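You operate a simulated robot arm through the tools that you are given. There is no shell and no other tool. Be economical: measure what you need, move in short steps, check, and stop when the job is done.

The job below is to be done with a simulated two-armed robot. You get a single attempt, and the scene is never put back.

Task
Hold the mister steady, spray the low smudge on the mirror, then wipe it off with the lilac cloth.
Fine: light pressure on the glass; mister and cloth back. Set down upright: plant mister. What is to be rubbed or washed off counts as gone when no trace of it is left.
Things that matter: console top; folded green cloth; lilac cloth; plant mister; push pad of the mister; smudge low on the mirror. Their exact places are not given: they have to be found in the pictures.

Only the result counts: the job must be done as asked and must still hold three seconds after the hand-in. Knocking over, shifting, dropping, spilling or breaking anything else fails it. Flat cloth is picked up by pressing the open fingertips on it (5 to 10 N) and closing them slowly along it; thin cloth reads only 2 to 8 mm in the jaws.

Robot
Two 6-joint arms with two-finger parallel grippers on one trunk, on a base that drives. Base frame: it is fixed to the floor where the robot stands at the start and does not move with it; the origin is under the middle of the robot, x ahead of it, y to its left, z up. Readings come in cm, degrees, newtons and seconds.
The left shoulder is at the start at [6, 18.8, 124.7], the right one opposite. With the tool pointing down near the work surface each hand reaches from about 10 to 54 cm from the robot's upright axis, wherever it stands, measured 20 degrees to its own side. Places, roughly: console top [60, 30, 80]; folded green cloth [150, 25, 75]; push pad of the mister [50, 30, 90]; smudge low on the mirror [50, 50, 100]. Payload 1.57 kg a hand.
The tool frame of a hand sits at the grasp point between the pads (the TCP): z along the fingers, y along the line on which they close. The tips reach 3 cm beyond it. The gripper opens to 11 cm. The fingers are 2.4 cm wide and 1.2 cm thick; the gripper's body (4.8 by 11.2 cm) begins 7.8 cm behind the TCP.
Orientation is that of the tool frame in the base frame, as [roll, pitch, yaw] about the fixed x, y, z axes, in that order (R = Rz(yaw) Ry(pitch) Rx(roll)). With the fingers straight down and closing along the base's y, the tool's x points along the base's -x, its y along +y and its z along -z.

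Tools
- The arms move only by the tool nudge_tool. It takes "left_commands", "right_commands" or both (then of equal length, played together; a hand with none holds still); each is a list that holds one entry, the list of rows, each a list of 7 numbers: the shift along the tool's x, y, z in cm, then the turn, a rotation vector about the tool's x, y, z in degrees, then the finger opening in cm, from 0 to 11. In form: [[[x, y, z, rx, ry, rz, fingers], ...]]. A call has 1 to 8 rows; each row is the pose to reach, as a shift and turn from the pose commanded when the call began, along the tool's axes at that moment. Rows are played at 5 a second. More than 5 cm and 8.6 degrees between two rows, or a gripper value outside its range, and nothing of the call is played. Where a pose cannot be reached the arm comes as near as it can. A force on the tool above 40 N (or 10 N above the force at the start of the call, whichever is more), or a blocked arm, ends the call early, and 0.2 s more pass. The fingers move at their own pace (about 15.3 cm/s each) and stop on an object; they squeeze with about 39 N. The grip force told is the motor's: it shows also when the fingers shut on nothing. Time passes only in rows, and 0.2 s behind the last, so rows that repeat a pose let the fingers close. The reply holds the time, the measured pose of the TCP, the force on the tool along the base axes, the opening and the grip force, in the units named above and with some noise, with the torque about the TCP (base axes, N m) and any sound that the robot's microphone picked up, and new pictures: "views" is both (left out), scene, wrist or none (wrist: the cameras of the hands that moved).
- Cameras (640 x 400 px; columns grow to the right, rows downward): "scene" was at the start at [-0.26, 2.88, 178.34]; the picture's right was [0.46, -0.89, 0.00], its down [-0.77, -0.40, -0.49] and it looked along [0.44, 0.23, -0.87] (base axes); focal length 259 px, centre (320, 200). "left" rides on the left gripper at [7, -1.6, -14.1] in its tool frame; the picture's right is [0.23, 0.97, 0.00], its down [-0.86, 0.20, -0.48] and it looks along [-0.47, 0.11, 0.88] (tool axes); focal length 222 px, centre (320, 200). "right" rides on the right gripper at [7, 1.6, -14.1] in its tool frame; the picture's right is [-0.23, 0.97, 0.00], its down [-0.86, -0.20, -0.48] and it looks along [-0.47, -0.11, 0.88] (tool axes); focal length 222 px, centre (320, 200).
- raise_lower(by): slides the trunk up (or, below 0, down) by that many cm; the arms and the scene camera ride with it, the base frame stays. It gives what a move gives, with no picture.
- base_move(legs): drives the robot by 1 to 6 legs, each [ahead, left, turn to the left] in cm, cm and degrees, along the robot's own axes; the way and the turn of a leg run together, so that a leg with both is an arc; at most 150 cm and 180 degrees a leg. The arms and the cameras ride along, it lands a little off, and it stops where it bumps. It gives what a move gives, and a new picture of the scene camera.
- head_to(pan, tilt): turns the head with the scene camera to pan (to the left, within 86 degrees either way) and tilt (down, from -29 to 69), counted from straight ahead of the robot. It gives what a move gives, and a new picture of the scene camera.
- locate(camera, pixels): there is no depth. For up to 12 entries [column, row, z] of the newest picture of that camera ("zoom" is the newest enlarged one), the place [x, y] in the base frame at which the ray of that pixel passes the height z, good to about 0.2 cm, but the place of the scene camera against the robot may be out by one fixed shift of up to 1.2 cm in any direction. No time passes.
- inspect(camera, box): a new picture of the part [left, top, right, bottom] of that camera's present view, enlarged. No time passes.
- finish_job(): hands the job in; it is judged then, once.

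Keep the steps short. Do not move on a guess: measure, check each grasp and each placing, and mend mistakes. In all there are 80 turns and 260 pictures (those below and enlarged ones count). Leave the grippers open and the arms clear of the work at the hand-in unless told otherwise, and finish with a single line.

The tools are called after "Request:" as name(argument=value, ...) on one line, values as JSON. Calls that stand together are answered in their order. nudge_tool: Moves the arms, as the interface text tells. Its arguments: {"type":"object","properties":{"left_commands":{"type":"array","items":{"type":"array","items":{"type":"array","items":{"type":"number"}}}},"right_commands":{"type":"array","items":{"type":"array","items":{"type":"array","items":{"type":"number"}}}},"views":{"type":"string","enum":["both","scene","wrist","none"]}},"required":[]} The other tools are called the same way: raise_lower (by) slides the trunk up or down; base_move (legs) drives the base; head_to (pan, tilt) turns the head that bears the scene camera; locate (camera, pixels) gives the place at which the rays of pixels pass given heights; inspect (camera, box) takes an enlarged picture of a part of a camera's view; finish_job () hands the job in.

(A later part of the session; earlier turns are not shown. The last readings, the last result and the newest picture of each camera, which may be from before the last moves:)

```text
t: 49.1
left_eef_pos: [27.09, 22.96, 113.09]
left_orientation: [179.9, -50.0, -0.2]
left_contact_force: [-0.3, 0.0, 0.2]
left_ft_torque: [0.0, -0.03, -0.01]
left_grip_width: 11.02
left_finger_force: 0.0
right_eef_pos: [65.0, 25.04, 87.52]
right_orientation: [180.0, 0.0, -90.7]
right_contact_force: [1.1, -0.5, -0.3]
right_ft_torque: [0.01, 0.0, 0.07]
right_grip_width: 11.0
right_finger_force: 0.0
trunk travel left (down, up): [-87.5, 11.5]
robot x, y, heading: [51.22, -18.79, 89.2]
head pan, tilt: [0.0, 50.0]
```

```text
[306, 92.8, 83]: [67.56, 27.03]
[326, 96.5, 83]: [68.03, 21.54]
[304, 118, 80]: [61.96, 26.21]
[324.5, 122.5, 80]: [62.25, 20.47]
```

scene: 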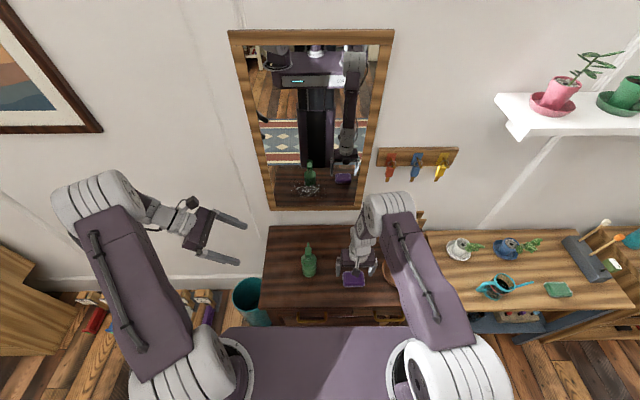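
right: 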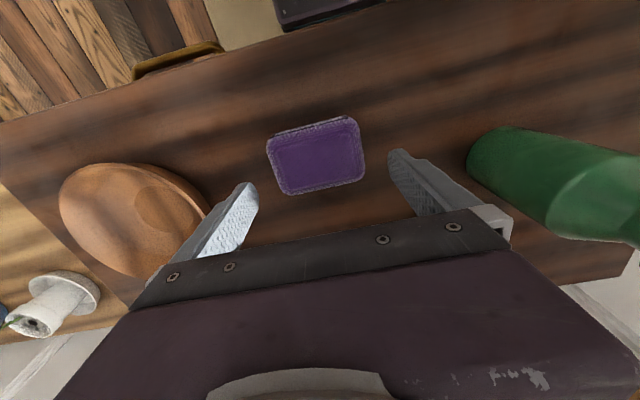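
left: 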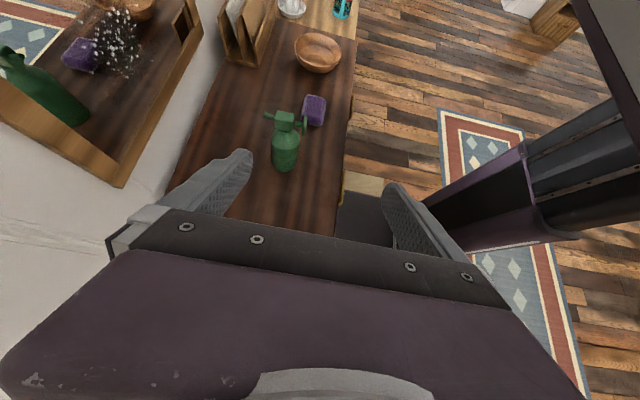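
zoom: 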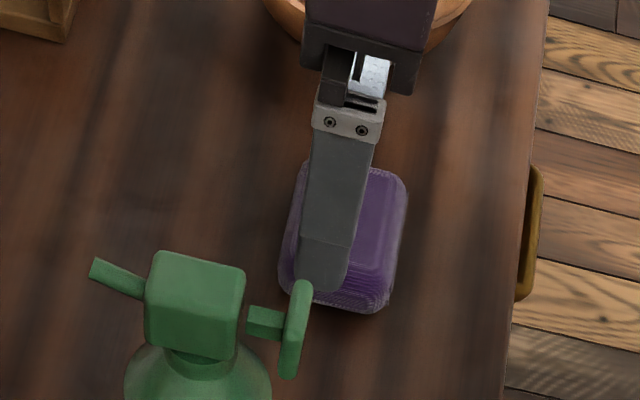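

Hand is centred (pad x 61.1–69.4, y 22.2–27.8; TCP 65.0,25.0). I descend 3.5 cm so the tips end 1 cm above the table.

Request:
nudge_tool(right_commands=[[[0, -0.2, 1, 0, 0, 0, 11], [0, -0.2, 2, 0, 0, 0, 11], [0, -0.2, 3, 0, 0, 0, 11], [0, -0.2, 3.5, 0, 0, 0, 11], [0, -0.2, 3.5, 0, 0, 0, 11]]], views="wrist")

Request:
nudge_tool(right_commands=[[[0, 0, 0, 0, 0, 0, 9.5], [0, 0, 0, 0, 0, 0, 9], [0, 0, 0, 0, 0, 0, 8.5], [0, 0, 0, 0, 0, 0, 8], [0, 0, 0, 0, 0, 0, 7.5], [0, 0, 0, 0, 0, 0, 7], [0, 0, 0, 0, 0, 0, 6.5], [0, 0, 0, 0, 0, 0, 6]]], views="both")

Request:
inspect(camera="right", box=[200, 80, 440, 240])

Request:
inspect(camera="left", box=[260, 60, 360, 140])

```text
t: 50.3
left_eef_pos: [27.1, 22.93, 113.14]
left_orientation: [180.0, -50.0, -0.1]
left_contact_force: [0.2, 1.0, 0.4]
left_ft_torque: [0.03, 0.0, -0.01]
left_grip_width: 10.99
left_finger_force: 0.0
right_eef_pos: [65.21, 25.0, 83.82]
right_orientation: [-180.0, 0.1, -90.7]
right_contact_force: [-1.1, -0.3, 0.1]
right_ft_torque: [-0.05, -0.02, -0.03]
right_grip_width: 11.01
right_finger_force: 0.1
trunk travel left (down, up): [-87.5, 11.5]
robot x, y, heading: [51.38, -18.37, 89.5]
head pan, tilt: [0.0, 50.0]
```

right: 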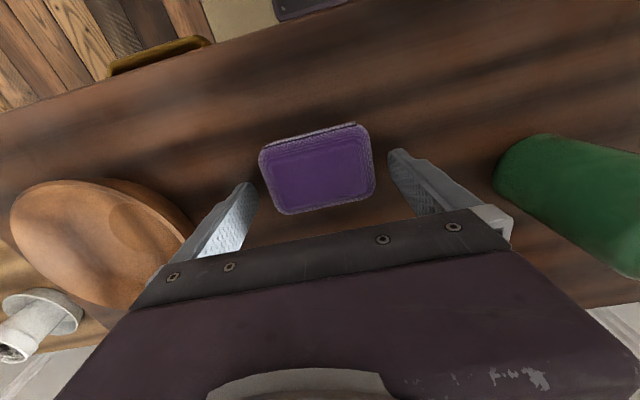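

```text
t: 52.1
left_eef_pos: [27.17, 22.91, 113.11]
left_orientation: [180.0, -50.0, -0.2]
left_contact_force: [-0.5, -0.2, 0.4]
left_ft_torque: [0.01, -0.01, -0.01]
left_grip_width: 10.99
left_finger_force: 0.1
right_eef_pos: [65.25, 25.01, 84.02]
right_orientation: [180.0, 0.0, -90.7]
right_contact_force: [-0.9, 0.0, -0.3]
right_ft_torque: [-0.02, -0.05, 0.02]
right_grip_width: 8.35
right_finger_force: 39.5
trunk travel left (down, up): [-87.5, 11.5]
robot x, y, heading: [51.81, -18.49, 89.2]
head pan, tilt: [0.0, 50.0]
```

scene: 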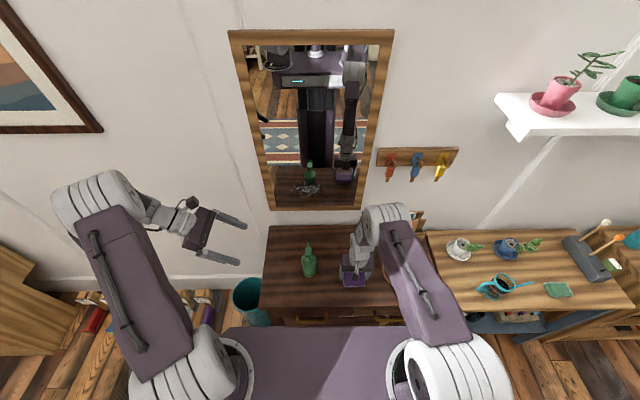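
right: 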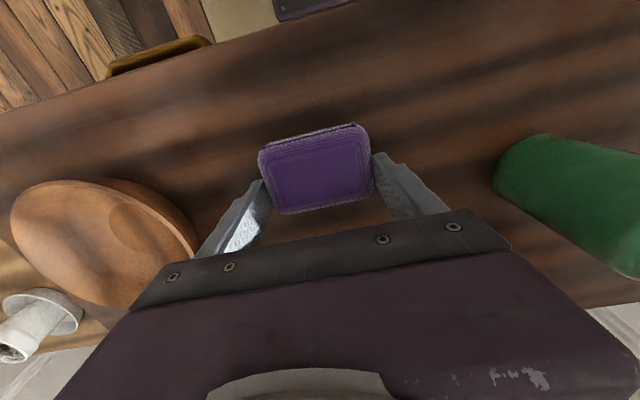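

```text
2.50 times, centred on (320, 160) of right
```

zoom: 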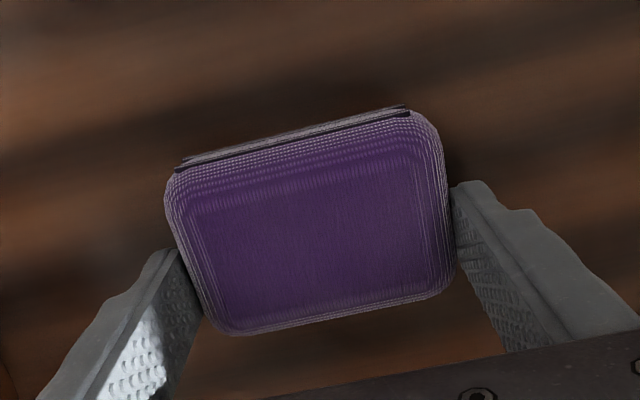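

```text
5.00 times, centred on (310, 100) of left
```

zoom: 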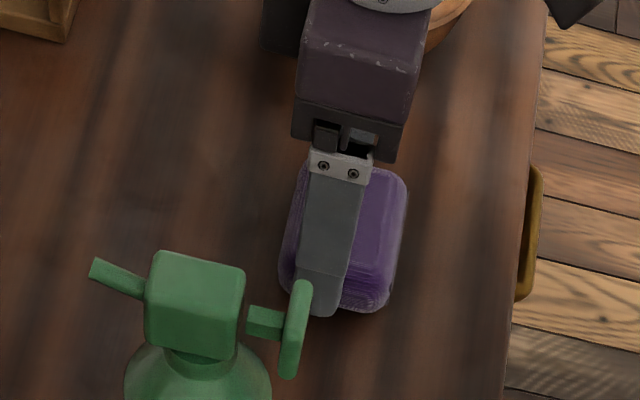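

Firm side grip: 8.35 cm, 39 N. I lift it 10 cm and check.

Request:
nudge_tool(right_commands=[[[0, 0, -0.7, 0, 0, 0, 6], [0, 0, -2, 0, 0, 0, 6], [0, 0, -4, 0, 0, 0, 6], [0, 0, -7, 0, 0, 0, 6], [0, 0, -11, 0, 0, 0, 6], [0, 0, -15, 0, 0, 0, 6], [0, 0, -19, 0, 0, 0, 6]]], views="both")

Request:
inspect(camera="left", box=[230, 0, 390, 140])

```text
t: 53.7
left_eef_pos: [27.19, 22.67, 113.1]
left_orientation: [-179.9, -50.1, -0.2]
left_contact_force: [0.0, 0.6, -0.2]
left_ft_torque: [0.01, -0.01, 0.02]
left_grip_width: 11.02
left_finger_force: 0.0
right_eef_pos: [65.51, 24.82, 103.33]
right_orientation: [179.9, 0.0, -90.7]
right_contact_force: [-0.2, 0.4, -0.2]
right_ft_torque: [0.01, 0.0, -0.02]
right_grip_width: 8.37
right_finger_force: 38.9
trunk travel left (down, up): [-87.5, 11.5]
robot x, y, heading: [51.38, -18.66, 89.4]
head pan, tilt: [0.0, 50.0]
```

scene: 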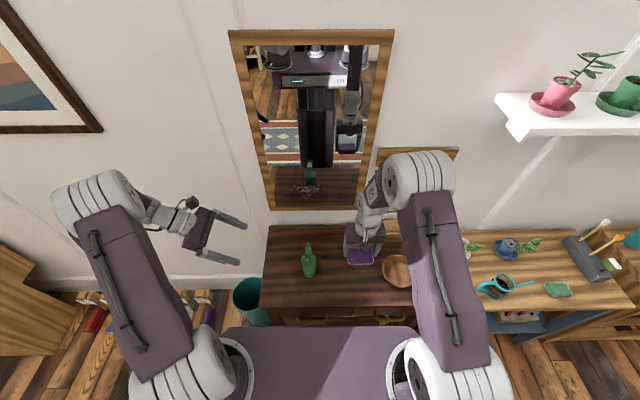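
right: 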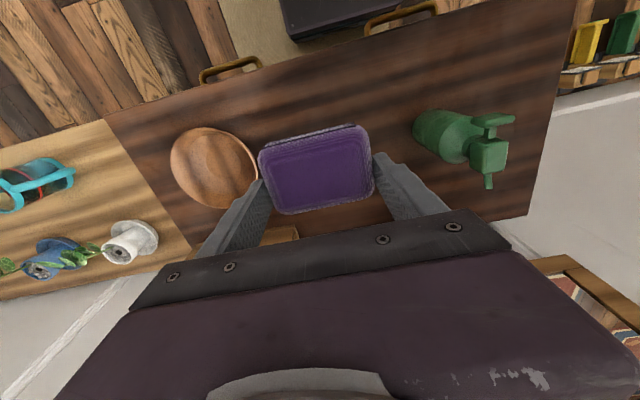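

```text
2.86 times, centred on (310, 70) of left
```

zoom: 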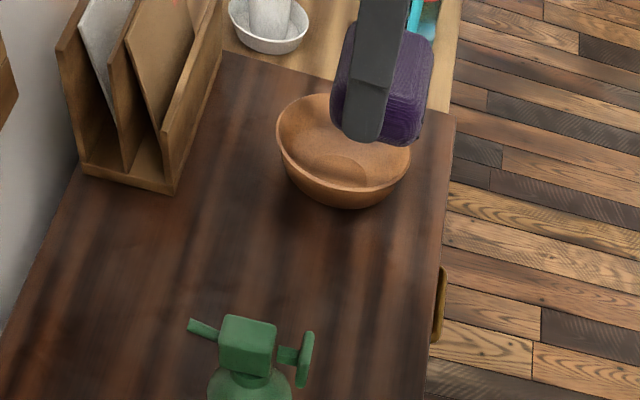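

The cloth is held securely (its face 4 cm beyond the TCP). To face the glass with the camera above the hand (clear of the mister), I roll the right tool; first -68° about tool z.

Request:
nudge_tool(right_commands=[[[0, 0, 0, 0, 0, -8.5, 6], [0, 0, 0, 0, 0, -17, 6], [0, 0, 0, 0, 0, -25.5, 6], [0, 0, 0, 0, 0, -34, 6], [0, 0, 0, 0, 0, -42.5, 6], [0, 0, 0, 0, 0, -51, 6], [0, 0, 0, 0, 0, -59.5, 6], [0, 0, 0, 0, 0, -68, 6]]], views="none")

Request:
nudge_tool(right_commands=[[[0, 0, 0, 0, 0, -8.5, 6], [0, 0, 0, 0, 0, -17, 6], [0, 0, 0, 0, 0, -25.5, 6], [0, 0, 0, 0, 0, -34, 6], [0, 0, 0, 0, 0, -42.5, 6], [0, 0, 0, 0, 0, -51, 6], [0, 0, 0, 0, 0, -59.5, 6], [0, 0, 0, 0, 0, -68, 6]]], views="scene")

```text
t: 55.5
left_eef_pos: [27.06, 22.91, 113.08]
left_orientation: [-180.0, -50.0, -0.2]
left_contact_force: [-0.2, 0.2, 0.2]
left_ft_torque: [0.0, 0.02, -0.01]
left_grip_width: 11.0
left_finger_force: 0.1
right_eef_pos: [65.21, 25.0, 103.0]
right_orientation: [-179.9, 0.0, -22.7]
right_contact_force: [0.0, 0.1, -1.2]
right_ft_torque: [0.05, 0.04, 0.0]
right_grip_width: 8.35
right_finger_force: 38.6
trunk travel left (down, up): [-87.5, 11.5]
robot x, y, heading: [51.35, -18.5, 89.4]
head pan, tilt: [0.0, 50.0]
```

```text
t: 57.3
left_eef_pos: [27.08, 22.94, 113.14]
left_orientation: [-179.9, -50.1, -0.1]
left_contact_force: [1.0, -0.1, 0.8]
left_ft_torque: [0.02, 0.02, 0.03]
left_grip_width: 10.99
left_finger_force: 0.2
right_eef_pos: [65.2, 24.92, 102.96]
right_orientation: [180.0, 0.0, 45.4]
right_contact_force: [0.8, 0.4, -0.6]
right_ft_torque: [0.0, -0.01, 0.0]
right_grip_width: 8.34
right_finger_force: 38.7
trunk travel left (down, up): [-87.5, 11.5]
robot x, y, heading: [51.52, -18.49, 89.2]
head pan, tilt: [0.0, 50.0]
```

scene: 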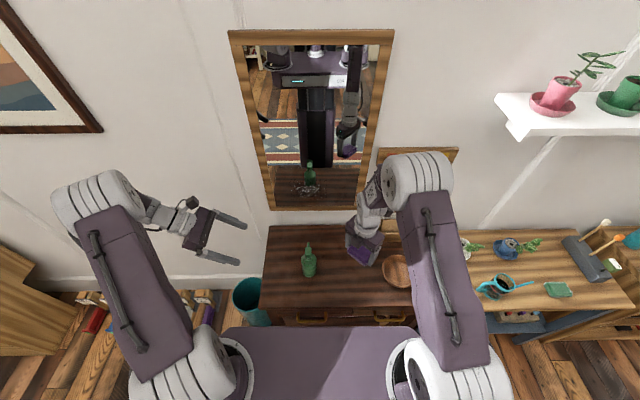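

Rolling works. I finish to yaw 90 while moving to (47,34,112), staying above the mister.

Request:
nudge_tool(right_commands=[[[0, 0, -3, 0, 0, -7, 6], [-1.2, -3.8, -5, 0, 0, -14, 6], [-2.5, -7.7, -7, 0, 0, -21, 6], [-3.8, -11.5, -9, 0, 0, -28, 6], [-5.1, -15.4, -9, 0, 0, -36, 6], [-6.37, -19.28, -9, 0, 0, -44.6, 6], [-6.37, -19.28, -9, 0, 0, -44.6, 6]]], views="none")

Request:
nudge_tool(right_commands=[[[0, 0, 0, 0, 8, 0, 6], [0, 0, 0, 0, 16, 0, 6], [0, 0, 0, 0, 24, 0, 6], [0, 0, 0, 0, 32, 0, 6], [0, 0, 0, 0, 40, 0, 6], [0, 0, 0, 0, 48, 0, 6], [0, 0, 0, 0, 48, 0, 6]]], views="both")

```text
t: 58.9
left_eef_pos: [27.12, 22.84, 113.07]
left_orientation: [-180.0, -49.8, -0.2]
left_contact_force: [-0.2, -0.4, 0.1]
left_ft_torque: [0.0, 0.01, 0.01]
left_grip_width: 11.04
left_finger_force: 0.1
right_eef_pos: [47.41, 33.71, 112.1]
right_orientation: [180.0, 0.1, 90.0]
right_contact_force: [-0.2, 0.3, 0.5]
right_ft_torque: [0.0, 0.01, 0.0]
right_grip_width: 8.35
right_finger_force: 38.3
trunk travel left (down, up): [-87.5, 11.5]
robot x, y, heading: [51.66, -18.61, 89.3]
head pan, tilt: [0.0, 50.0]
```

```text
t: 60.5
left_eef_pos: [27.23, 22.86, 113.15]
left_orientation: [179.9, -50.0, -0.1]
left_contact_force: [0.5, 0.6, -0.1]
left_ft_torque: [0.01, -0.02, 0.03]
left_grip_width: 10.99
left_finger_force: 0.1
right_eef_pos: [47.11, 34.0, 112.04]
right_orientation: [-179.9, -48.0, 89.8]
right_contact_force: [0.2, 0.8, -0.4]
right_ft_torque: [0.02, -0.01, 0.0]
right_grip_width: 8.37
right_finger_force: 39.4
trunk travel left (down, up): [-87.5, 11.5]
robot x, y, heading: [51.81, -18.51, 89.1]
head pan, tilt: [0.0, 50.0]
```

scene: 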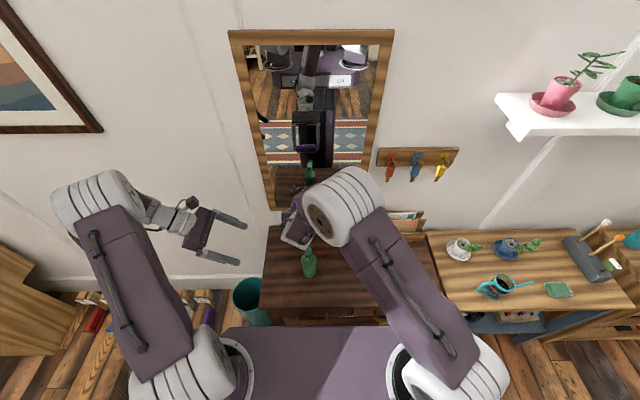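
right: 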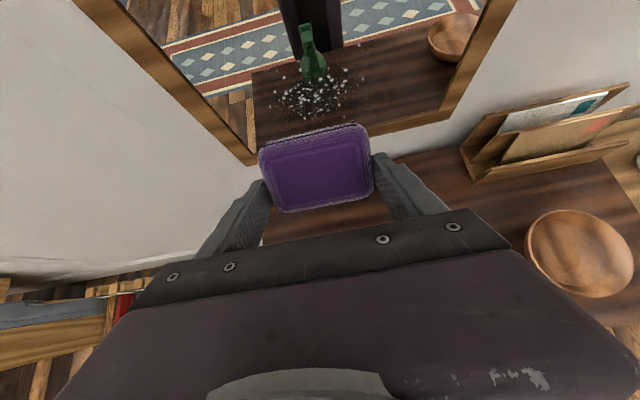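

Great view of mist and pad. I finish the tilt by 42° to horizontal.

Request:
nudge_tool(right_commands=[[[0, 0, 0, 0, 7, 0, 6], [0, 0, 0, 0, 14, 0, 6], [0, 0, 0, 0, 21, 0, 6], [0, 0, 0, 0, 28, 0, 6], [0, 0, 0, 0, 35, 0, 6], [0, 0, 0, 0, 42, 0, 6], [0, 0, 0, 0, 42, 0, 6]]], views="both")

Request:
inspect(camera="left", box=[0, 0, 400, 250])

```text
t: 62.1
left_eef_pos: [27.12, 22.91, 113.1]
left_orientation: [180.0, -50.0, -0.2]
left_contact_force: [0.5, -0.3, 0.1]
left_ft_torque: [-0.02, 0.03, 0.02]
left_grip_width: 11.02
left_finger_force: 0.1
right_eef_pos: [47.06, 34.0, 111.88]
right_orientation: [7.3, -89.9, -97.4]
right_contact_force: [-0.4, 0.8, -0.6]
right_ft_torque: [0.0, 0.0, 0.01]
right_grip_width: 8.36
right_finger_force: 39.0
trunk travel left (down, up): [-87.5, 11.5]
robot x, y, heading: [51.65, -18.79, 88.9]
head pan, tilt: [0.0, 50.0]
```

scene: 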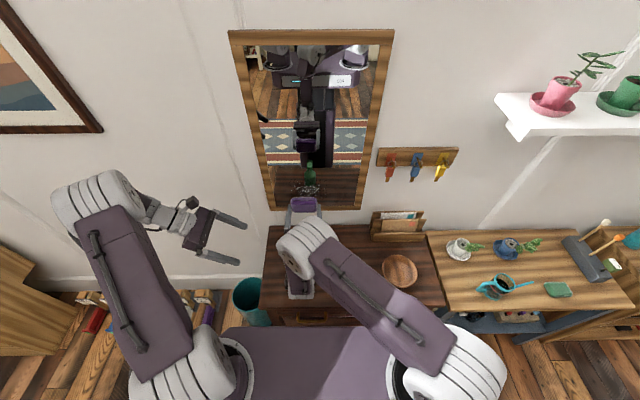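
right: 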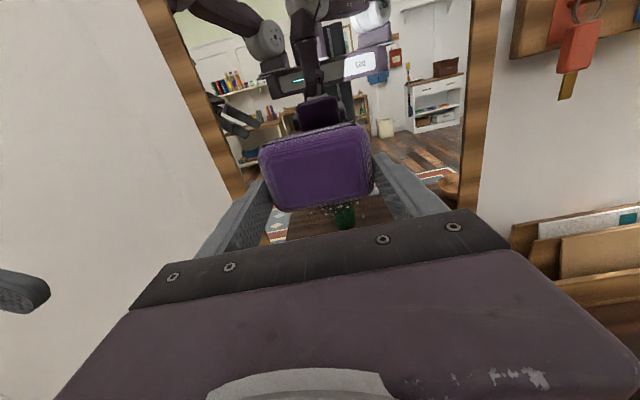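

```text
1.60 times, centred on (200, 125) of left
```

zoom: 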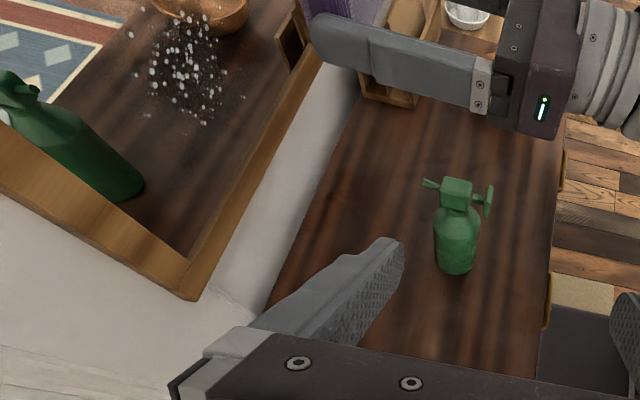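

Horizontal now: tool x=up, y=right, z=toward glass. I move down to z≈103.3 and forward 10 cm (pad face then ≈3 cm from the glass).

Request:
nudge_tool(right_commands=[[[0, 0, 4.5, 0, 0, 0, 6], [0, 0, 9, 0, 0, 0, 6], [-2, 0, 10, 0, 0, 0, 6], [-4.3, 0, 10, 0, 0, 0, 6], [-6.5, 0, 10, 0, 0, 0, 6], [-8.6, 0, 10, 0, 0, 0, 6], [-8.6, 0, 10, 0, 0, 0, 6]]], views="both")

Request:
inspect(camera="left", box=[0, 0, 400, 250])

```text
t: 63.7
left_eef_pos: [26.98, 22.94, 113.1]
left_orientation: [180.0, -50.0, -0.2]
left_contact_force: [0.7, -0.9, 0.1]
left_ft_torque: [0.01, 0.0, 0.01]
left_grip_width: 11.0
left_finger_force: 0.0
right_eef_pos: [46.82, 44.28, 103.23]
right_orientation: [120.1, -90.0, 149.6]
right_contact_force: [0.2, 0.1, -0.4]
right_ft_torque: [-0.03, 0.0, -0.01]
right_grip_width: 8.33
right_finger_force: 38.7
trunk travel left (down, up): [-87.5, 11.5]
robot x, y, heading: [51.25, -18.77, 89.4]
head pan, tilt: [0.0, 50.0]
```

scene: 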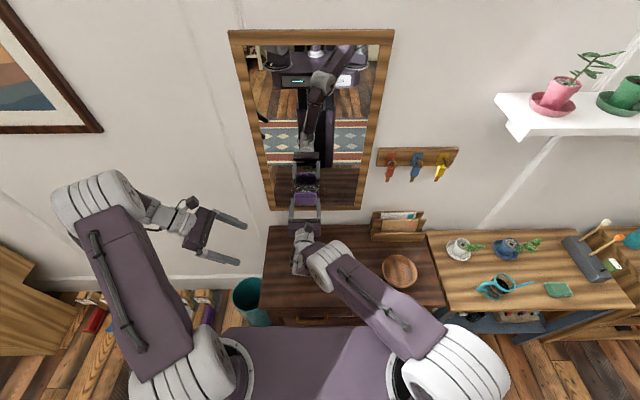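
right: 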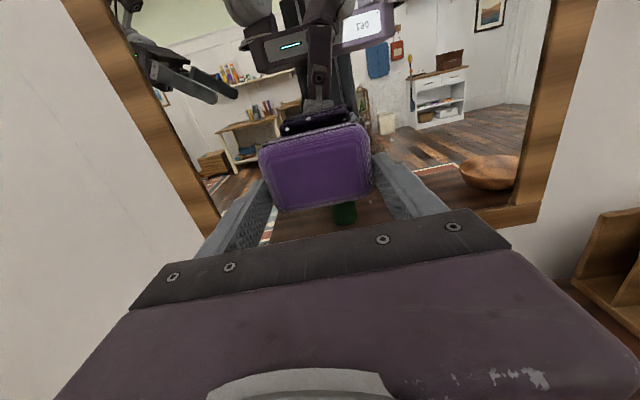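

```text
1.60 times, centred on (200, 125) of left
```

zoom: 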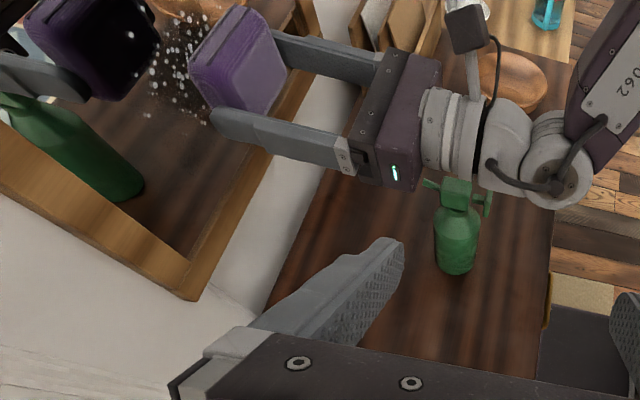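

Clear of the mister, pad in front of the mist. I approach the glass 2.2 cm.

Request:
nudge_tool(right_commands=[[[0, 0, 0.8, 0, 0, 0, 6], [0, 0, 1.5, 0, 0, 0, 6], [0, 0, 2.0, 0, 0, 0, 6], [0, 0, 2.2, 0, 0, 0, 6], [0, 0, 2.2, 0, 0, 0, 6]]], views="none")

Request:
inspect(camera="left", box=[60, 0, 220, 100])

```text
t: 64.9
left_eef_pos: [27.05, 23.02, 112.99]
left_orientation: [-179.9, -50.0, -0.3]
left_contact_force: [-0.6, -0.1, 0.8]
left_ft_torque: [-0.01, -0.03, 0.01]
left_grip_width: 10.99
left_finger_force: 0.0
right_eef_pos: [46.93, 46.42, 103.36]
right_orientation: [142.5, -89.9, 127.4]
right_contact_force: [-0.6, 0.2, 0.1]
right_ft_torque: [-0.04, -0.01, 0.0]
right_grip_width: 8.36
right_finger_force: 38.8
trunk travel left (down, up): [-87.5, 11.5]
robot x, y, heading: [51.5, -18.3, 89.3]
head pan, tilt: [0.0, 50.0]
```

```text
4.00 times, centred on (140, 50) of left
```

zoom: 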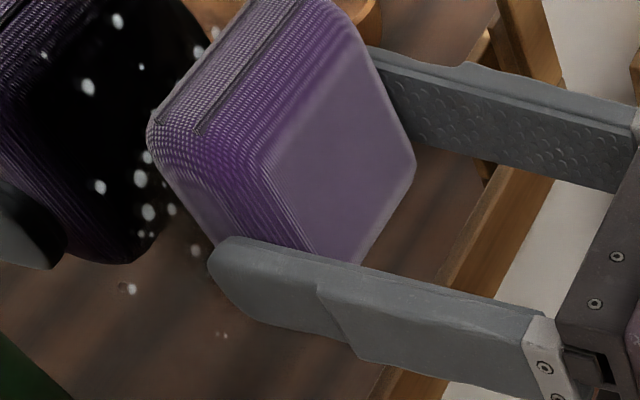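

No contact yet; the gap to the reflection is small. I go on 0.6 cm in small steps.

Request:
nudge_tool(right_commands=[[[0, 0, 0.2, 0, 0, 0, 6], [0, 0, 0.4, 0, 0, 0, 6], [0, 0, 0.6, 0, 0, 0, 6], [0, 0, 0.6, 0, 0, 0, 6]]], views="none")

Request:
inspect(camera="left", box=[60, 0, 220, 100])

```text
t: 65.9
left_eef_pos: [27.13, 22.88, 113.08]
left_orientation: [-180.0, -50.0, -0.2]
left_contact_force: [-0.2, 0.0, 0.6]
left_ft_torque: [0.02, 0.01, -0.04]
left_grip_width: 11.01
left_finger_force: 0.1
right_eef_pos: [47.15, 46.82, 103.23]
right_orientation: [149.6, -90.0, 120.2]
right_contact_force: [0.3, 0.3, -0.1]
right_ft_torque: [-0.01, 0.0, 0.02]
right_grip_width: 8.34
right_finger_force: 38.8
trunk travel left (down, up): [-87.5, 11.5]
robot x, y, heading: [51.52, -18.55, 89.0]
head pan, tilt: [0.0, 50.0]
```

```text
4.00 times, centred on (140, 50) of left
```

zoom: 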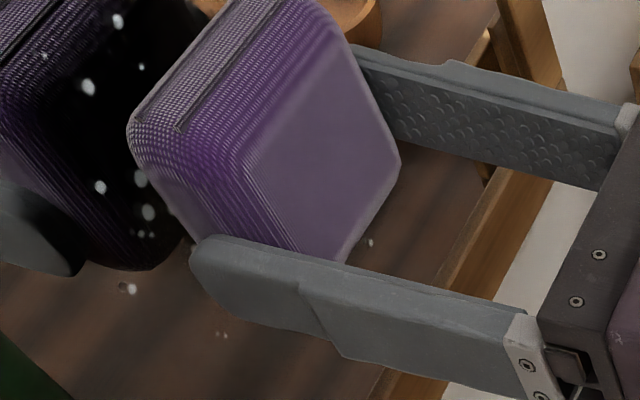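

Still free. Another 0.6 cm.

Request:
nudge_tool(right_commands=[[[0, 0, 0.2, 0, 0, 0, 6], [0, 0, 0.4, 0, 0, 0, 6], [0, 0, 0.6, 0, 0, 0, 6], [0, 0, 0.6, 0, 0, 0, 6]]], views="none")

Request:
inspect(camera="left", box=[60, 0, 220, 100])

```text
t: 66.9
left_eef_pos: [27.02, 22.98, 113.13]
left_orientation: [180.0, -50.0, -0.2]
left_contact_force: [0.0, 0.5, 0.0]
left_ft_torque: [0.02, 0.01, -0.02]
left_grip_width: 11.0
left_finger_force: 0.1
right_eef_pos: [47.21, 47.43, 103.34]
right_orientation: [-67.7, -89.9, -22.3]
right_contact_force: [-0.3, 0.2, -0.4]
right_ft_torque: [-0.04, -0.03, 0.0]
right_grip_width: 8.36
right_finger_force: 39.4
trunk travel left (down, up): [-87.5, 11.5]
robot x, y, heading: [51.57, -18.6, 89.1]
head pan, tilt: [0.0, 50.0]
```

```text
4.00 times, centred on (140, 50) of left
```

zoom: 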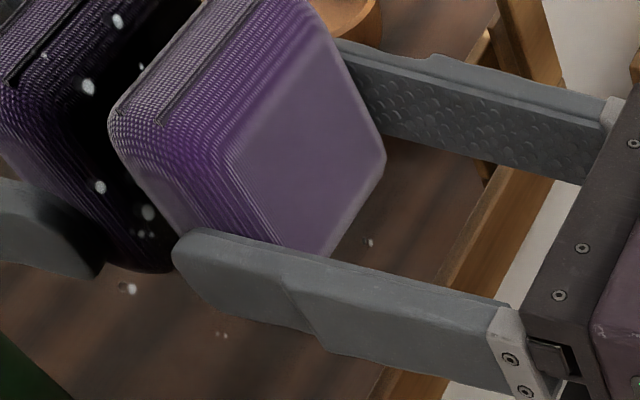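

Real and mirrored fingertips suggest ~0.2–0.3 cm remaining. I advance 0.35 cm.

Request:
nudge_tool(right_commands=[[[0, 0, 0.1, 0, 0, 0, 6], [0, 0, 0.2, 0, 0, 0, 6], [0, 0, 0.3, 0, 0, 0, 6], [0, 0, 0.35, 0, 0, 0, 6]]], views="none")

```text
t: 67.9
left_eef_pos: [27.17, 22.9, 113.13]
left_orientation: [-180.0, -50.0, -0.1]
left_contact_force: [0.4, 0.1, -0.8]
left_ft_torque: [-0.01, 0.0, 0.01]
left_grip_width: 10.98
left_finger_force: 0.1
right_eef_pos: [47.05, 47.67, 103.23]
right_orientation: [-7.9, -89.9, -82.3]
right_contact_force: [0.3, 0.0, -0.4]
right_ft_torque: [0.0, 0.04, -0.01]
right_grip_width: 8.35
right_finger_force: 38.6
trunk travel left (down, up): [-87.5, 11.5]
robot x, y, heading: [51.42, -18.4, 89.2]
head pan, tilt: [0.0, 50.0]
```

Request:
nudge_tool(right_commands=[[[0, 0, 0.1, 0, 0, 0, 6], [0, 0, 0.2, 0, 0, 0, 6], [0, 0, 0.3, 0, 0, 0, 6], [0, 0, 0.3, 0, 0, 0, 6]]], views="none")

Request:
inspect(camera="left", box=[60, 0, 220, 100])

```text
t: 68.9
left_eef_pos: [27.06, 22.65, 113.11]
left_orientation: [-179.8, -50.1, -0.3]
left_contact_force: [-0.7, 0.1, 0.6]
left_ft_torque: [0.0, 0.0, -0.03]
left_grip_width: 11.02
left_finger_force: 0.0
right_eef_pos: [47.14, 47.77, 103.47]
right_orientation: [37.0, -89.9, -127.2]
right_contact_force: [0.7, -8.2, 0.1]
right_ft_torque: [0.02, 0.01, 0.33]
right_grip_width: 8.35
right_finger_force: 39.0
trunk travel left (down, up): [-87.5, 11.5]
robot x, y, heading: [51.72, -18.34, 89.2]
head pan, tilt: [0.0, 50.0]
```

```text
4.00 times, centred on (140, 50) of left
```

zoom: 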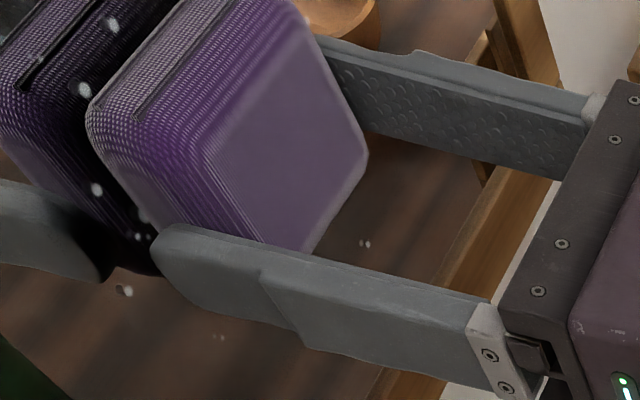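

Contact: 8 N, with torque showing the left edge touches first (yaw off ~1°). I turn +1° about tool x (up) and ease 0.1 cm.

Request:
nudge_tool(right_commands=[[[0, 0, -0.1, 0.5, 0, 0, 6], [0, 0, -0.1, 1, 0, 0, 6], [0, 0, -0.05, 1.2, 0, 0, 6]]], views="none")

```text
t: 69.7
left_eef_pos: [27.05, 22.76, 113.08]
left_orientation: [-179.8, -50.0, -0.3]
left_contact_force: [0.3, -0.6, -0.7]
left_ft_torque: [0.0, 0.01, 0.02]
left_grip_width: 11.02
left_finger_force: 0.1
right_eef_pos: [47.13, 47.77, 103.33]
right_orientation: [31.1, -89.9, -120.1]
right_contact_force: [0.3, -11.9, -0.7]
right_ft_torque: [-0.05, 0.05, -0.56]
right_grip_width: 8.34
right_finger_force: 38.9
trunk travel left (down, up): [-87.5, 11.5]
robot x, y, heading: [51.4, -18.8, 89.3]
head pan, tilt: [0.0, 50.0]
```

Now the right edge bears: over-corrected. I turn back 0.75° and ease 0.12 cm.

Request:
nudge_tool(right_commands=[[[0, 0, -0.2, -0.4, 0, 0, 6], [0, 0, -0.2, -0.75, 0, 0, 6], [0, 0, -0.12, -0.75, 0, 0, 6]]], views="none")

```text
t: 70.5
left_eef_pos: [27.09, 22.87, 113.01]
left_orientation: [-180.0, -50.0, -0.2]
left_contact_force: [-0.8, 0.1, 0.0]
left_ft_torque: [0.02, -0.01, 0.04]
left_grip_width: 10.99
left_finger_force: 0.1
right_eef_pos: [47.26, 47.84, 103.29]
right_orientation: [5.1, -89.9, -94.7]
right_contact_force: [0.1, -1.7, -0.3]
right_ft_torque: [0.02, -0.04, 0.04]
right_grip_width: 8.36
right_finger_force: 39.0
trunk travel left (down, up): [-87.5, 11.5]
robot x, y, heading: [51.41, -18.75, 89.2]
head pan, tilt: [0.0, 50.0]
```

Flush at 1.7 N. I add 0.05 cm and sweep left-right ±5 cm.

Request:
nudge_tool(right_commands=[[[0, 2, 0.06, 0, 0, 0, 6], [0, 4.5, 0.06, 0, 0, 0, 6], [0, 2, 0.06, 0, 0, 0, 6], [0, -0.5, 0.06, 0, 0, 0, 6], [0, -3, 0.06, 0, 0, 0, 6], [0, -5, 0.06, 0, 0, 0, 6], [0, -2.5, 0.06, 0, 0, 0, 6], [0, 0, 0.06, 0, 0, 0, 6]]], views="none")

Request:
inspect(camera="left", box=[60, 0, 220, 100])

```text
t: 72.3
left_eef_pos: [27.01, 22.37, 113.16]
left_orientation: [-179.5, -50.0, -0.4]
left_contact_force: [-0.4, 0.1, 0.5]
left_ft_torque: [-0.01, -0.02, -0.01]
left_grip_width: 10.99
left_finger_force: 0.1
right_eef_pos: [46.88, 48.03, 103.29]
right_orientation: [14.4, -89.7, -104.2]
right_contact_force: [0.9, -22.5, 3.5]
right_ft_torque: [-0.19, 0.05, 0.63]
right_grip_width: 8.36
right_finger_force: 38.9
right hand out of reach, approached as far as the arm can: row 5, 6, 7, 8
trunk travel left (down, up): [-87.5, 11.5]
robot x, y, heading: [52.03, -18.65, 89.3]
head pan, tilt: [0.0, 50.0]
```

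```text
4.00 times, centred on (140, 50) of left
```

zoom: 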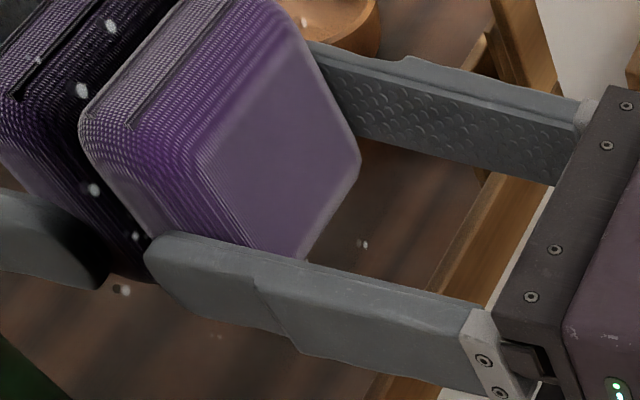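

22 N — too much, and the arm is at its reach limit. I back off 5 cm at once and look.

Request:
nudge_tool(right_commands=[[[0, 0, -1, 0, 0, 0, 6], [0, 0, -3, 0, 0, 0, 6], [0, 0, -5, 0, 0, 0, 6], [0, 0, -7, 0, 0, 0, 6], [0, 0, -7, 0, 0, 0, 6]]], views="both")

Request:
inspect(camera="left", box=[40, 0, 200, 100])

```text
t: 73.5
left_eef_pos: [27.15, 22.87, 113.05]
left_orientation: [-180.0, -49.9, -0.3]
left_contact_force: [0.3, -0.3, 0.4]
left_ft_torque: [0.02, -0.02, 0.0]
left_grip_width: 11.0
left_finger_force: 0.1
right_eef_pos: [45.38, 44.93, 100.53]
right_orientation: [16.4, -89.9, -106.0]
right_contact_force: [0.9, 0.1, -0.4]
right_ft_torque: [-0.04, -0.03, 0.01]
right_grip_width: 8.34
right_finger_force: 39.2
right hand out of reach, approached as far as the arm can: row 1, 2, 3, 4, 5
trunk travel left (down, up): [-87.5, 11.5]
robot x, y, heading: [51.68, -18.3, 89.2]
head pan, tilt: [0.0, 50.0]
```

scene: 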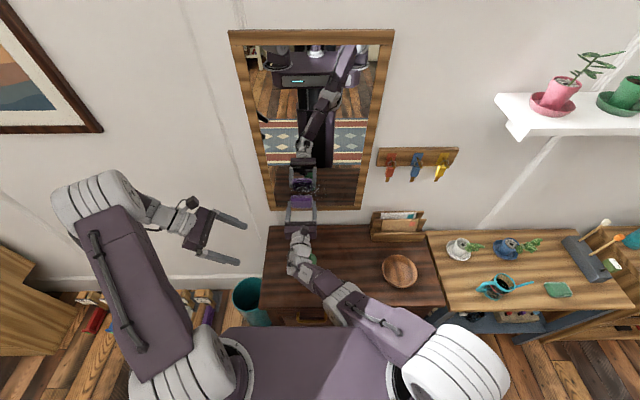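
right: 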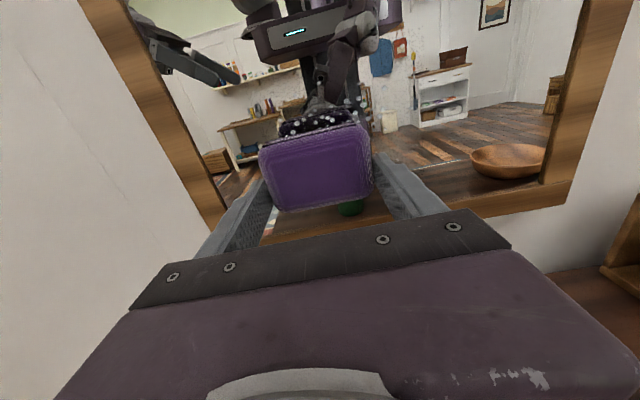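

```text
4.00 times, centred on (120, 50) of left
```

zoom: 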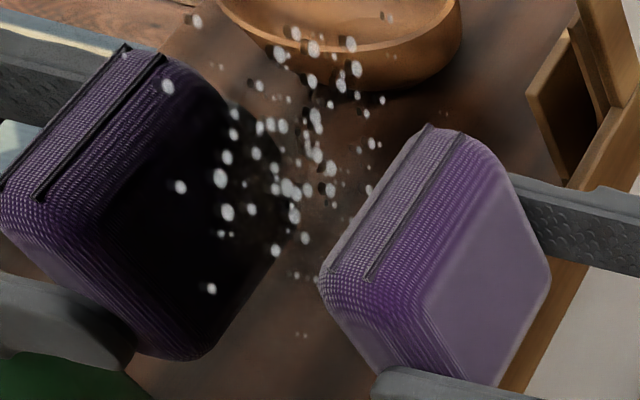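

The arm stretched into an awkward low pose near the mister. I raise the trunk 8 cm to lift everything straight up before re-folding.

Request:
raise_lower(by=8)

Request:
nudge_tool(right_commands=[[[0, 0, -1, 0, 0, 0, 6], [0, 0, -3, 0, 0, 0, 6], [0, 0, -5, 0, 0, 0, 6], [0, 0, -7, 0, 0, 0, 6], [0, 0, -7, 0, 0, 0, 6]]], views="both")

Request:
inspect(camera="scene", box=[220, 140, 480, 340])

```text
t: 74.6
left_eef_pos: [27.15, 23.08, 121.12]
left_orientation: [180.0, -50.0, -0.1]
left_contact_force: [-0.1, 0.1, -0.1]
left_ft_torque: [0.0, 0.02, -0.02]
left_grip_width: 11.0
left_finger_force: 0.1
right_eef_pos: [45.22, 44.9, 108.58]
right_orientation: [-159.4, -89.9, 69.5]
right_contact_force: [0.4, -0.3, -0.5]
right_ft_torque: [0.0, 0.01, 0.02]
right_grip_width: 8.34
right_finger_force: 39.1
trunk travel left (down, up): [-95.5, 3.5]
robot x, y, heading: [51.56, -18.57, 89.1]
head pan, tilt: [0.0, 50.0]
```

```text
t: 76.0
left_eef_pos: [27.05, 22.92, 120.96]
left_orientation: [180.0, -50.1, -0.2]
left_contact_force: [0.1, 0.4, 0.1]
left_ft_torque: [0.01, 0.01, -0.01]
left_grip_width: 11.0
left_finger_force: 0.0
right_eef_pos: [46.75, 39.52, 102.51]
right_orientation: [136.1, -86.3, 132.6]
right_contact_force: [0.2, -0.1, 1.3]
right_ft_torque: [-0.07, -0.01, -0.08]
right_grip_width: 8.35
right_finger_force: 38.9
right hand out of reach, approached as far as the arm can: row 1, 2, 3, 4, 5
trunk travel left (down, up): [-95.5, 3.5]
robot x, y, heading: [51.68, -18.62, 89.1]
head pan, tilt: [0.0, 50.0]
stopped in row 5 (right hand): the arm was blocked; the commanded pose is now the measured one
```

scene: 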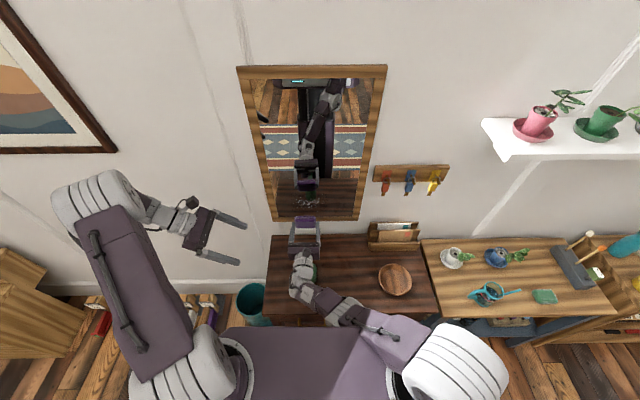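
right: 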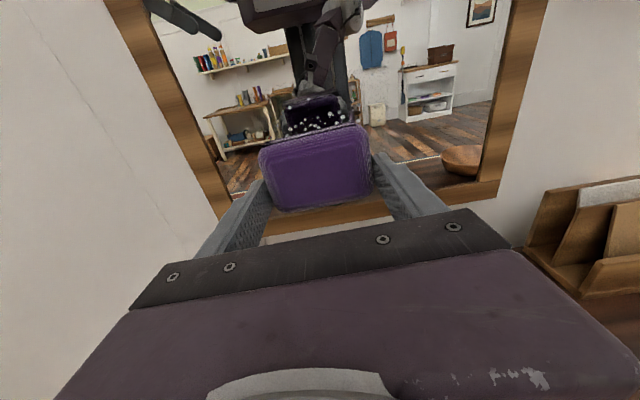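

```text
2.00 times, centred on (350, 240) of scene
```

zoom: 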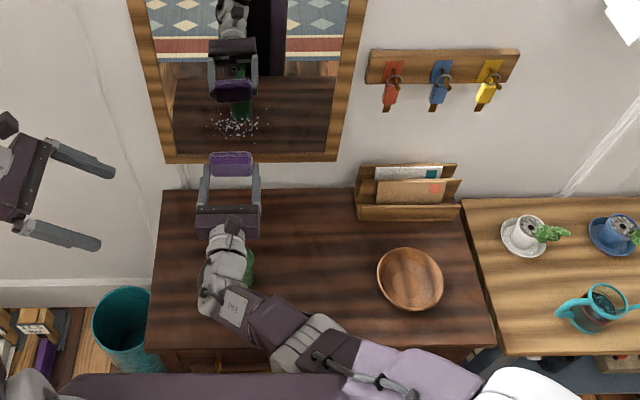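

The arm was blocked. I look with the left camera to see what it touches and how the mister is.

Request:
inspect(camera="left", box=[160, 0, 560, 250])

Request:
inspect(camera="scene", box=[270, 240, 430, 340])

```text
1.60 times, centred on (360, 125) of left
```

zoom: 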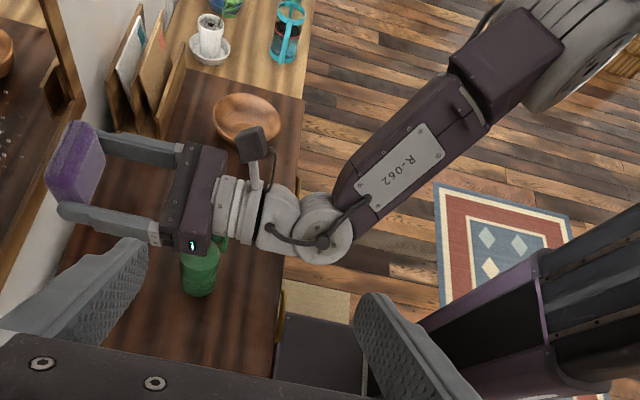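

```text
4.00 times, centred on (350, 290) of scene
```

zoom: 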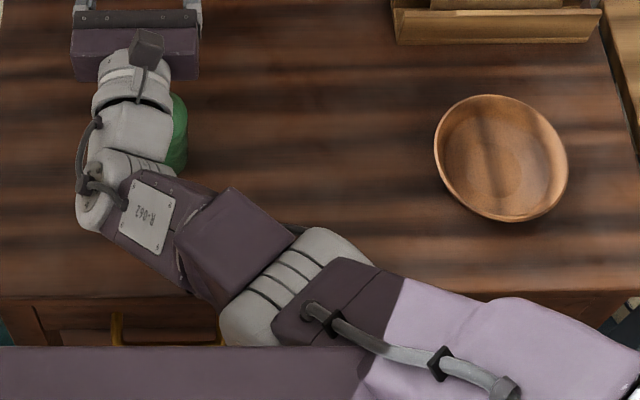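

The mister still stands; the wrist is just over it. I raise the trunk 3.4 cm more, then move the hand up 9 cm.

Request:
raise_lower(by=3.4)

Request:
nudge_tool(right_commands=[[[1.5, 0, 0, 0, 0, 0, 6], [4, 0, 0, 0, 0, 0, 6], [6.5, 0, 0, 0, 0, 0, 6], [9, 0, 0, 0, 0, 0, 6], [9, 0, 0, 0, 0, 0, 6]]], views="both")

Request:
inspect(camera="left", box=[160, 0, 560, 250])

```text
t: 76.8
left_eef_pos: [27.07, 22.73, 124.47]
left_orientation: [-180.0, -50.0, -0.1]
left_contact_force: [0.7, -0.1, 1.2]
left_ft_torque: [0.01, 0.03, -0.01]
left_grip_width: 11.02
left_finger_force: 0.0
right_eef_pos: [46.61, 39.56, 105.76]
right_orientation: [136.5, -86.1, 132.2]
right_contact_force: [-0.7, -0.6, -1.6]
right_ft_torque: [0.03, -0.03, 0.02]
right_grip_width: 8.36
right_finger_force: 39.3
trunk travel left (down, up): [-98.9, 0.1]
robot x, y, heading: [51.34, -18.8, 89.2]
head pan, tilt: [0.0, 50.0]
```

```text
t: 78.2
left_eef_pos: [27.14, 22.97, 124.5]
left_orientation: [180.0, -50.0, -0.1]
left_contact_force: [-0.6, -0.1, -0.1]
left_ft_torque: [0.04, 0.01, -0.01]
left_grip_width: 10.99
left_finger_force: 0.1
right_eef_pos: [46.83, 39.15, 103.81]
right_orientation: [136.9, -79.7, 131.6]
right_contact_force: [-0.4, -0.8, 0.1]
right_ft_torque: [-0.02, 0.01, 0.0]
right_grip_width: 8.36
right_finger_force: 38.5
right hand out of reach, approached as far as the arm can: row 1, 2, 3, 4, 5
trunk travel left (down, up): [-98.9, 0.1]
robot x, y, heading: [51.58, -18.8, 89.3]
head pan, tilt: [0.0, 50.0]
stopped in row 5 (right hand): the arm was blocked; the commanded pose is now the measured one
```

scene: 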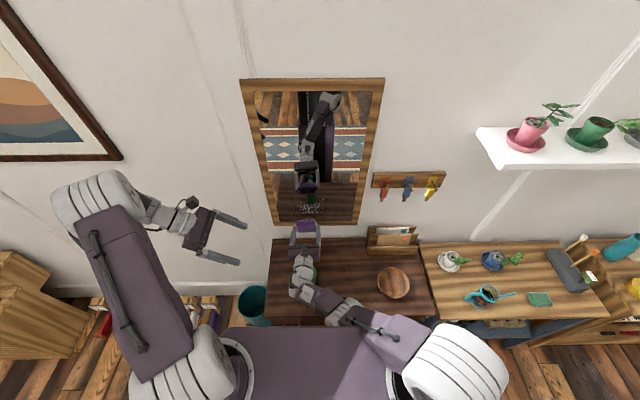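
right: 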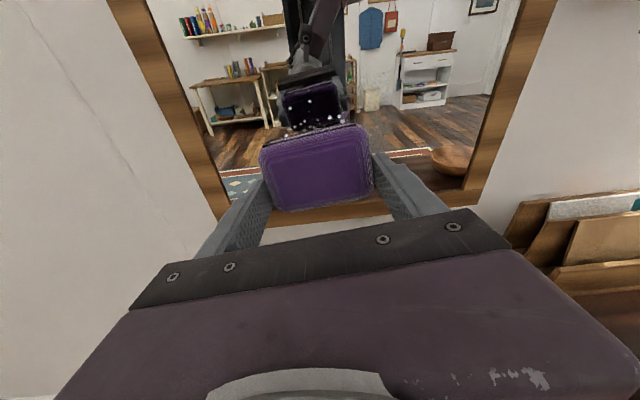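

```text
1.60 times, centred on (360, 125) of left
```

zoom: 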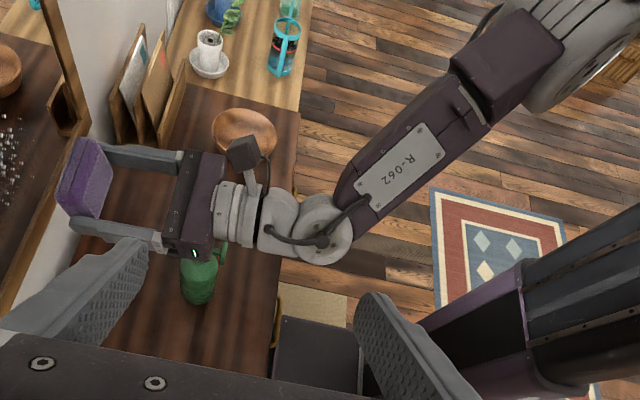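

The right arm's solution is stuck in a stretched branch. The safest escape: drive back 26 cm with joints held (pad bottom ≈100 passes 3 cm above the mister), then re-fold in free space.

Request:
base_move(legs=[[-26, 0, 0]])

Request:
inspect(camera="scene", box=[220, 100, 420, 260])

```text
t: 80.1
left_eef_pos: [26.77, -2.49, 124.41]
left_orientation: [179.8, -50.0, -0.2]
left_contact_force: [0.1, 0.0, 0.5]
left_ft_torque: [-0.03, -0.03, -0.04]
left_grip_width: 10.99
left_finger_force: 0.1
right_eef_pos: [46.67, 13.7, 103.7]
right_orientation: [137.2, -79.6, 131.1]
right_contact_force: [0.1, 1.1, -0.5]
right_ft_torque: [0.0, 0.01, -0.01]
right_grip_width: 8.36
right_finger_force: 38.9
trunk travel left (down, up): [-98.9, 0.1]
robot x, y, heading: [50.97, -44.79, 88.9]
head pan, tilt: [0.0, 50.0]
```

scene: 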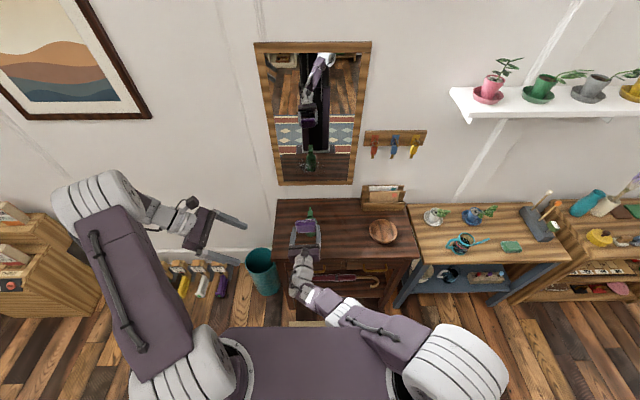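

```text
2.50 times, centred on (320, 180) of scene
```

zoom: 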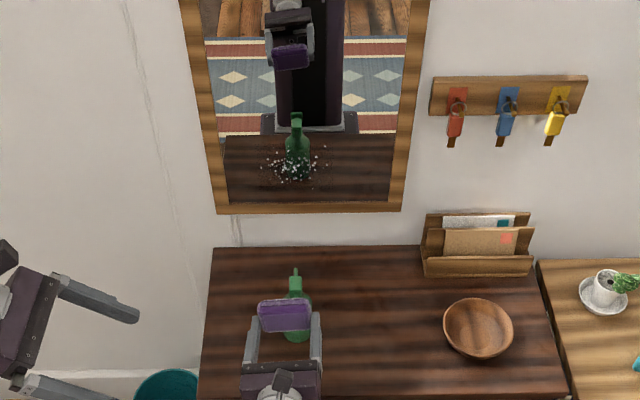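

Mister upright, mist still on the glass. In free space I re-fold: pitch the tool back toward down 40° while drawing back and right.

Request:
nudge_tool(right_commands=[[[0.5, 1, -1, 0, -7, 0, 6], [1, 2, -2, 0, -14, 0, 6], [1.5, 3, -3, 0, -21, 0, 6], [2, 4, -4, 0, -28, 0, 6], [2.5, 5, -5, 0, -35, 0, 6], [3, 6, -6, 0, -42, 0, 6], [3, 6, -6, 0, -42, 0, 6]]], views="scene")

Request:
inspect(camera="scene", box=[285, 145, 345, 185])

```text
t: 81.7
left_eef_pos: [26.73, -2.76, 124.46]
left_orientation: [179.9, -49.9, -0.4]
left_contact_force: [0.1, -0.4, -0.5]
left_ft_torque: [0.02, 0.0, -0.01]
left_grip_width: 11.01
left_finger_force: 0.1
right_eef_pos: [52.62, 7.27, 89.31]
right_orientation: [167.5, -54.5, 99.5]
right_contact_force: [-0.9, -0.6, -0.3]
right_ft_torque: [-0.01, 0.01, -0.02]
right_grip_width: 8.35
right_finger_force: 39.0
right hand out of reach, approached as far as the arm can: row 1, 2, 3, 4, 5, 6, 7
trunk travel left (down, up): [-98.9, 0.1]
robot x, y, heading: [51.0, -44.18, 89.1]
head pan, tilt: [0.0, 50.0]
```

scene: 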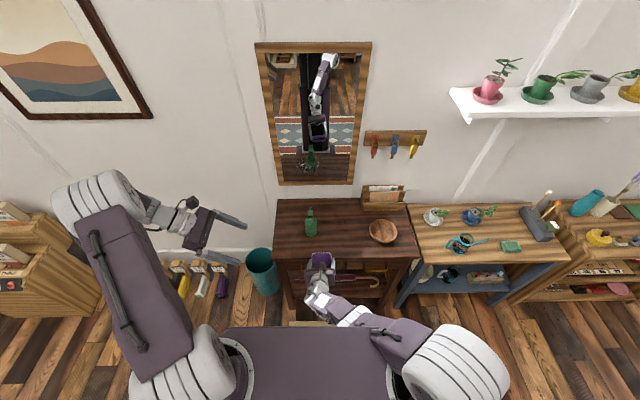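

```text
10.00 times, centred on (315, 165) of scene
```

zoom: 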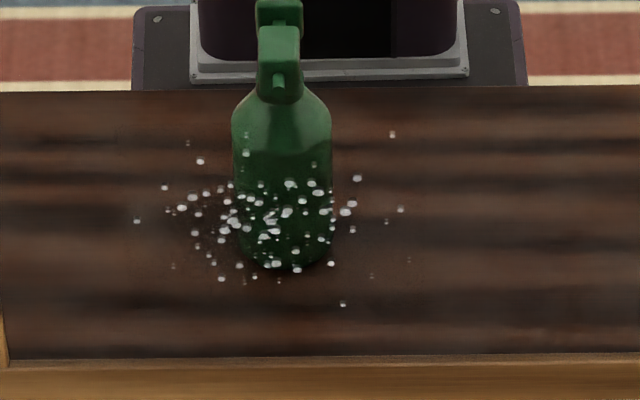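

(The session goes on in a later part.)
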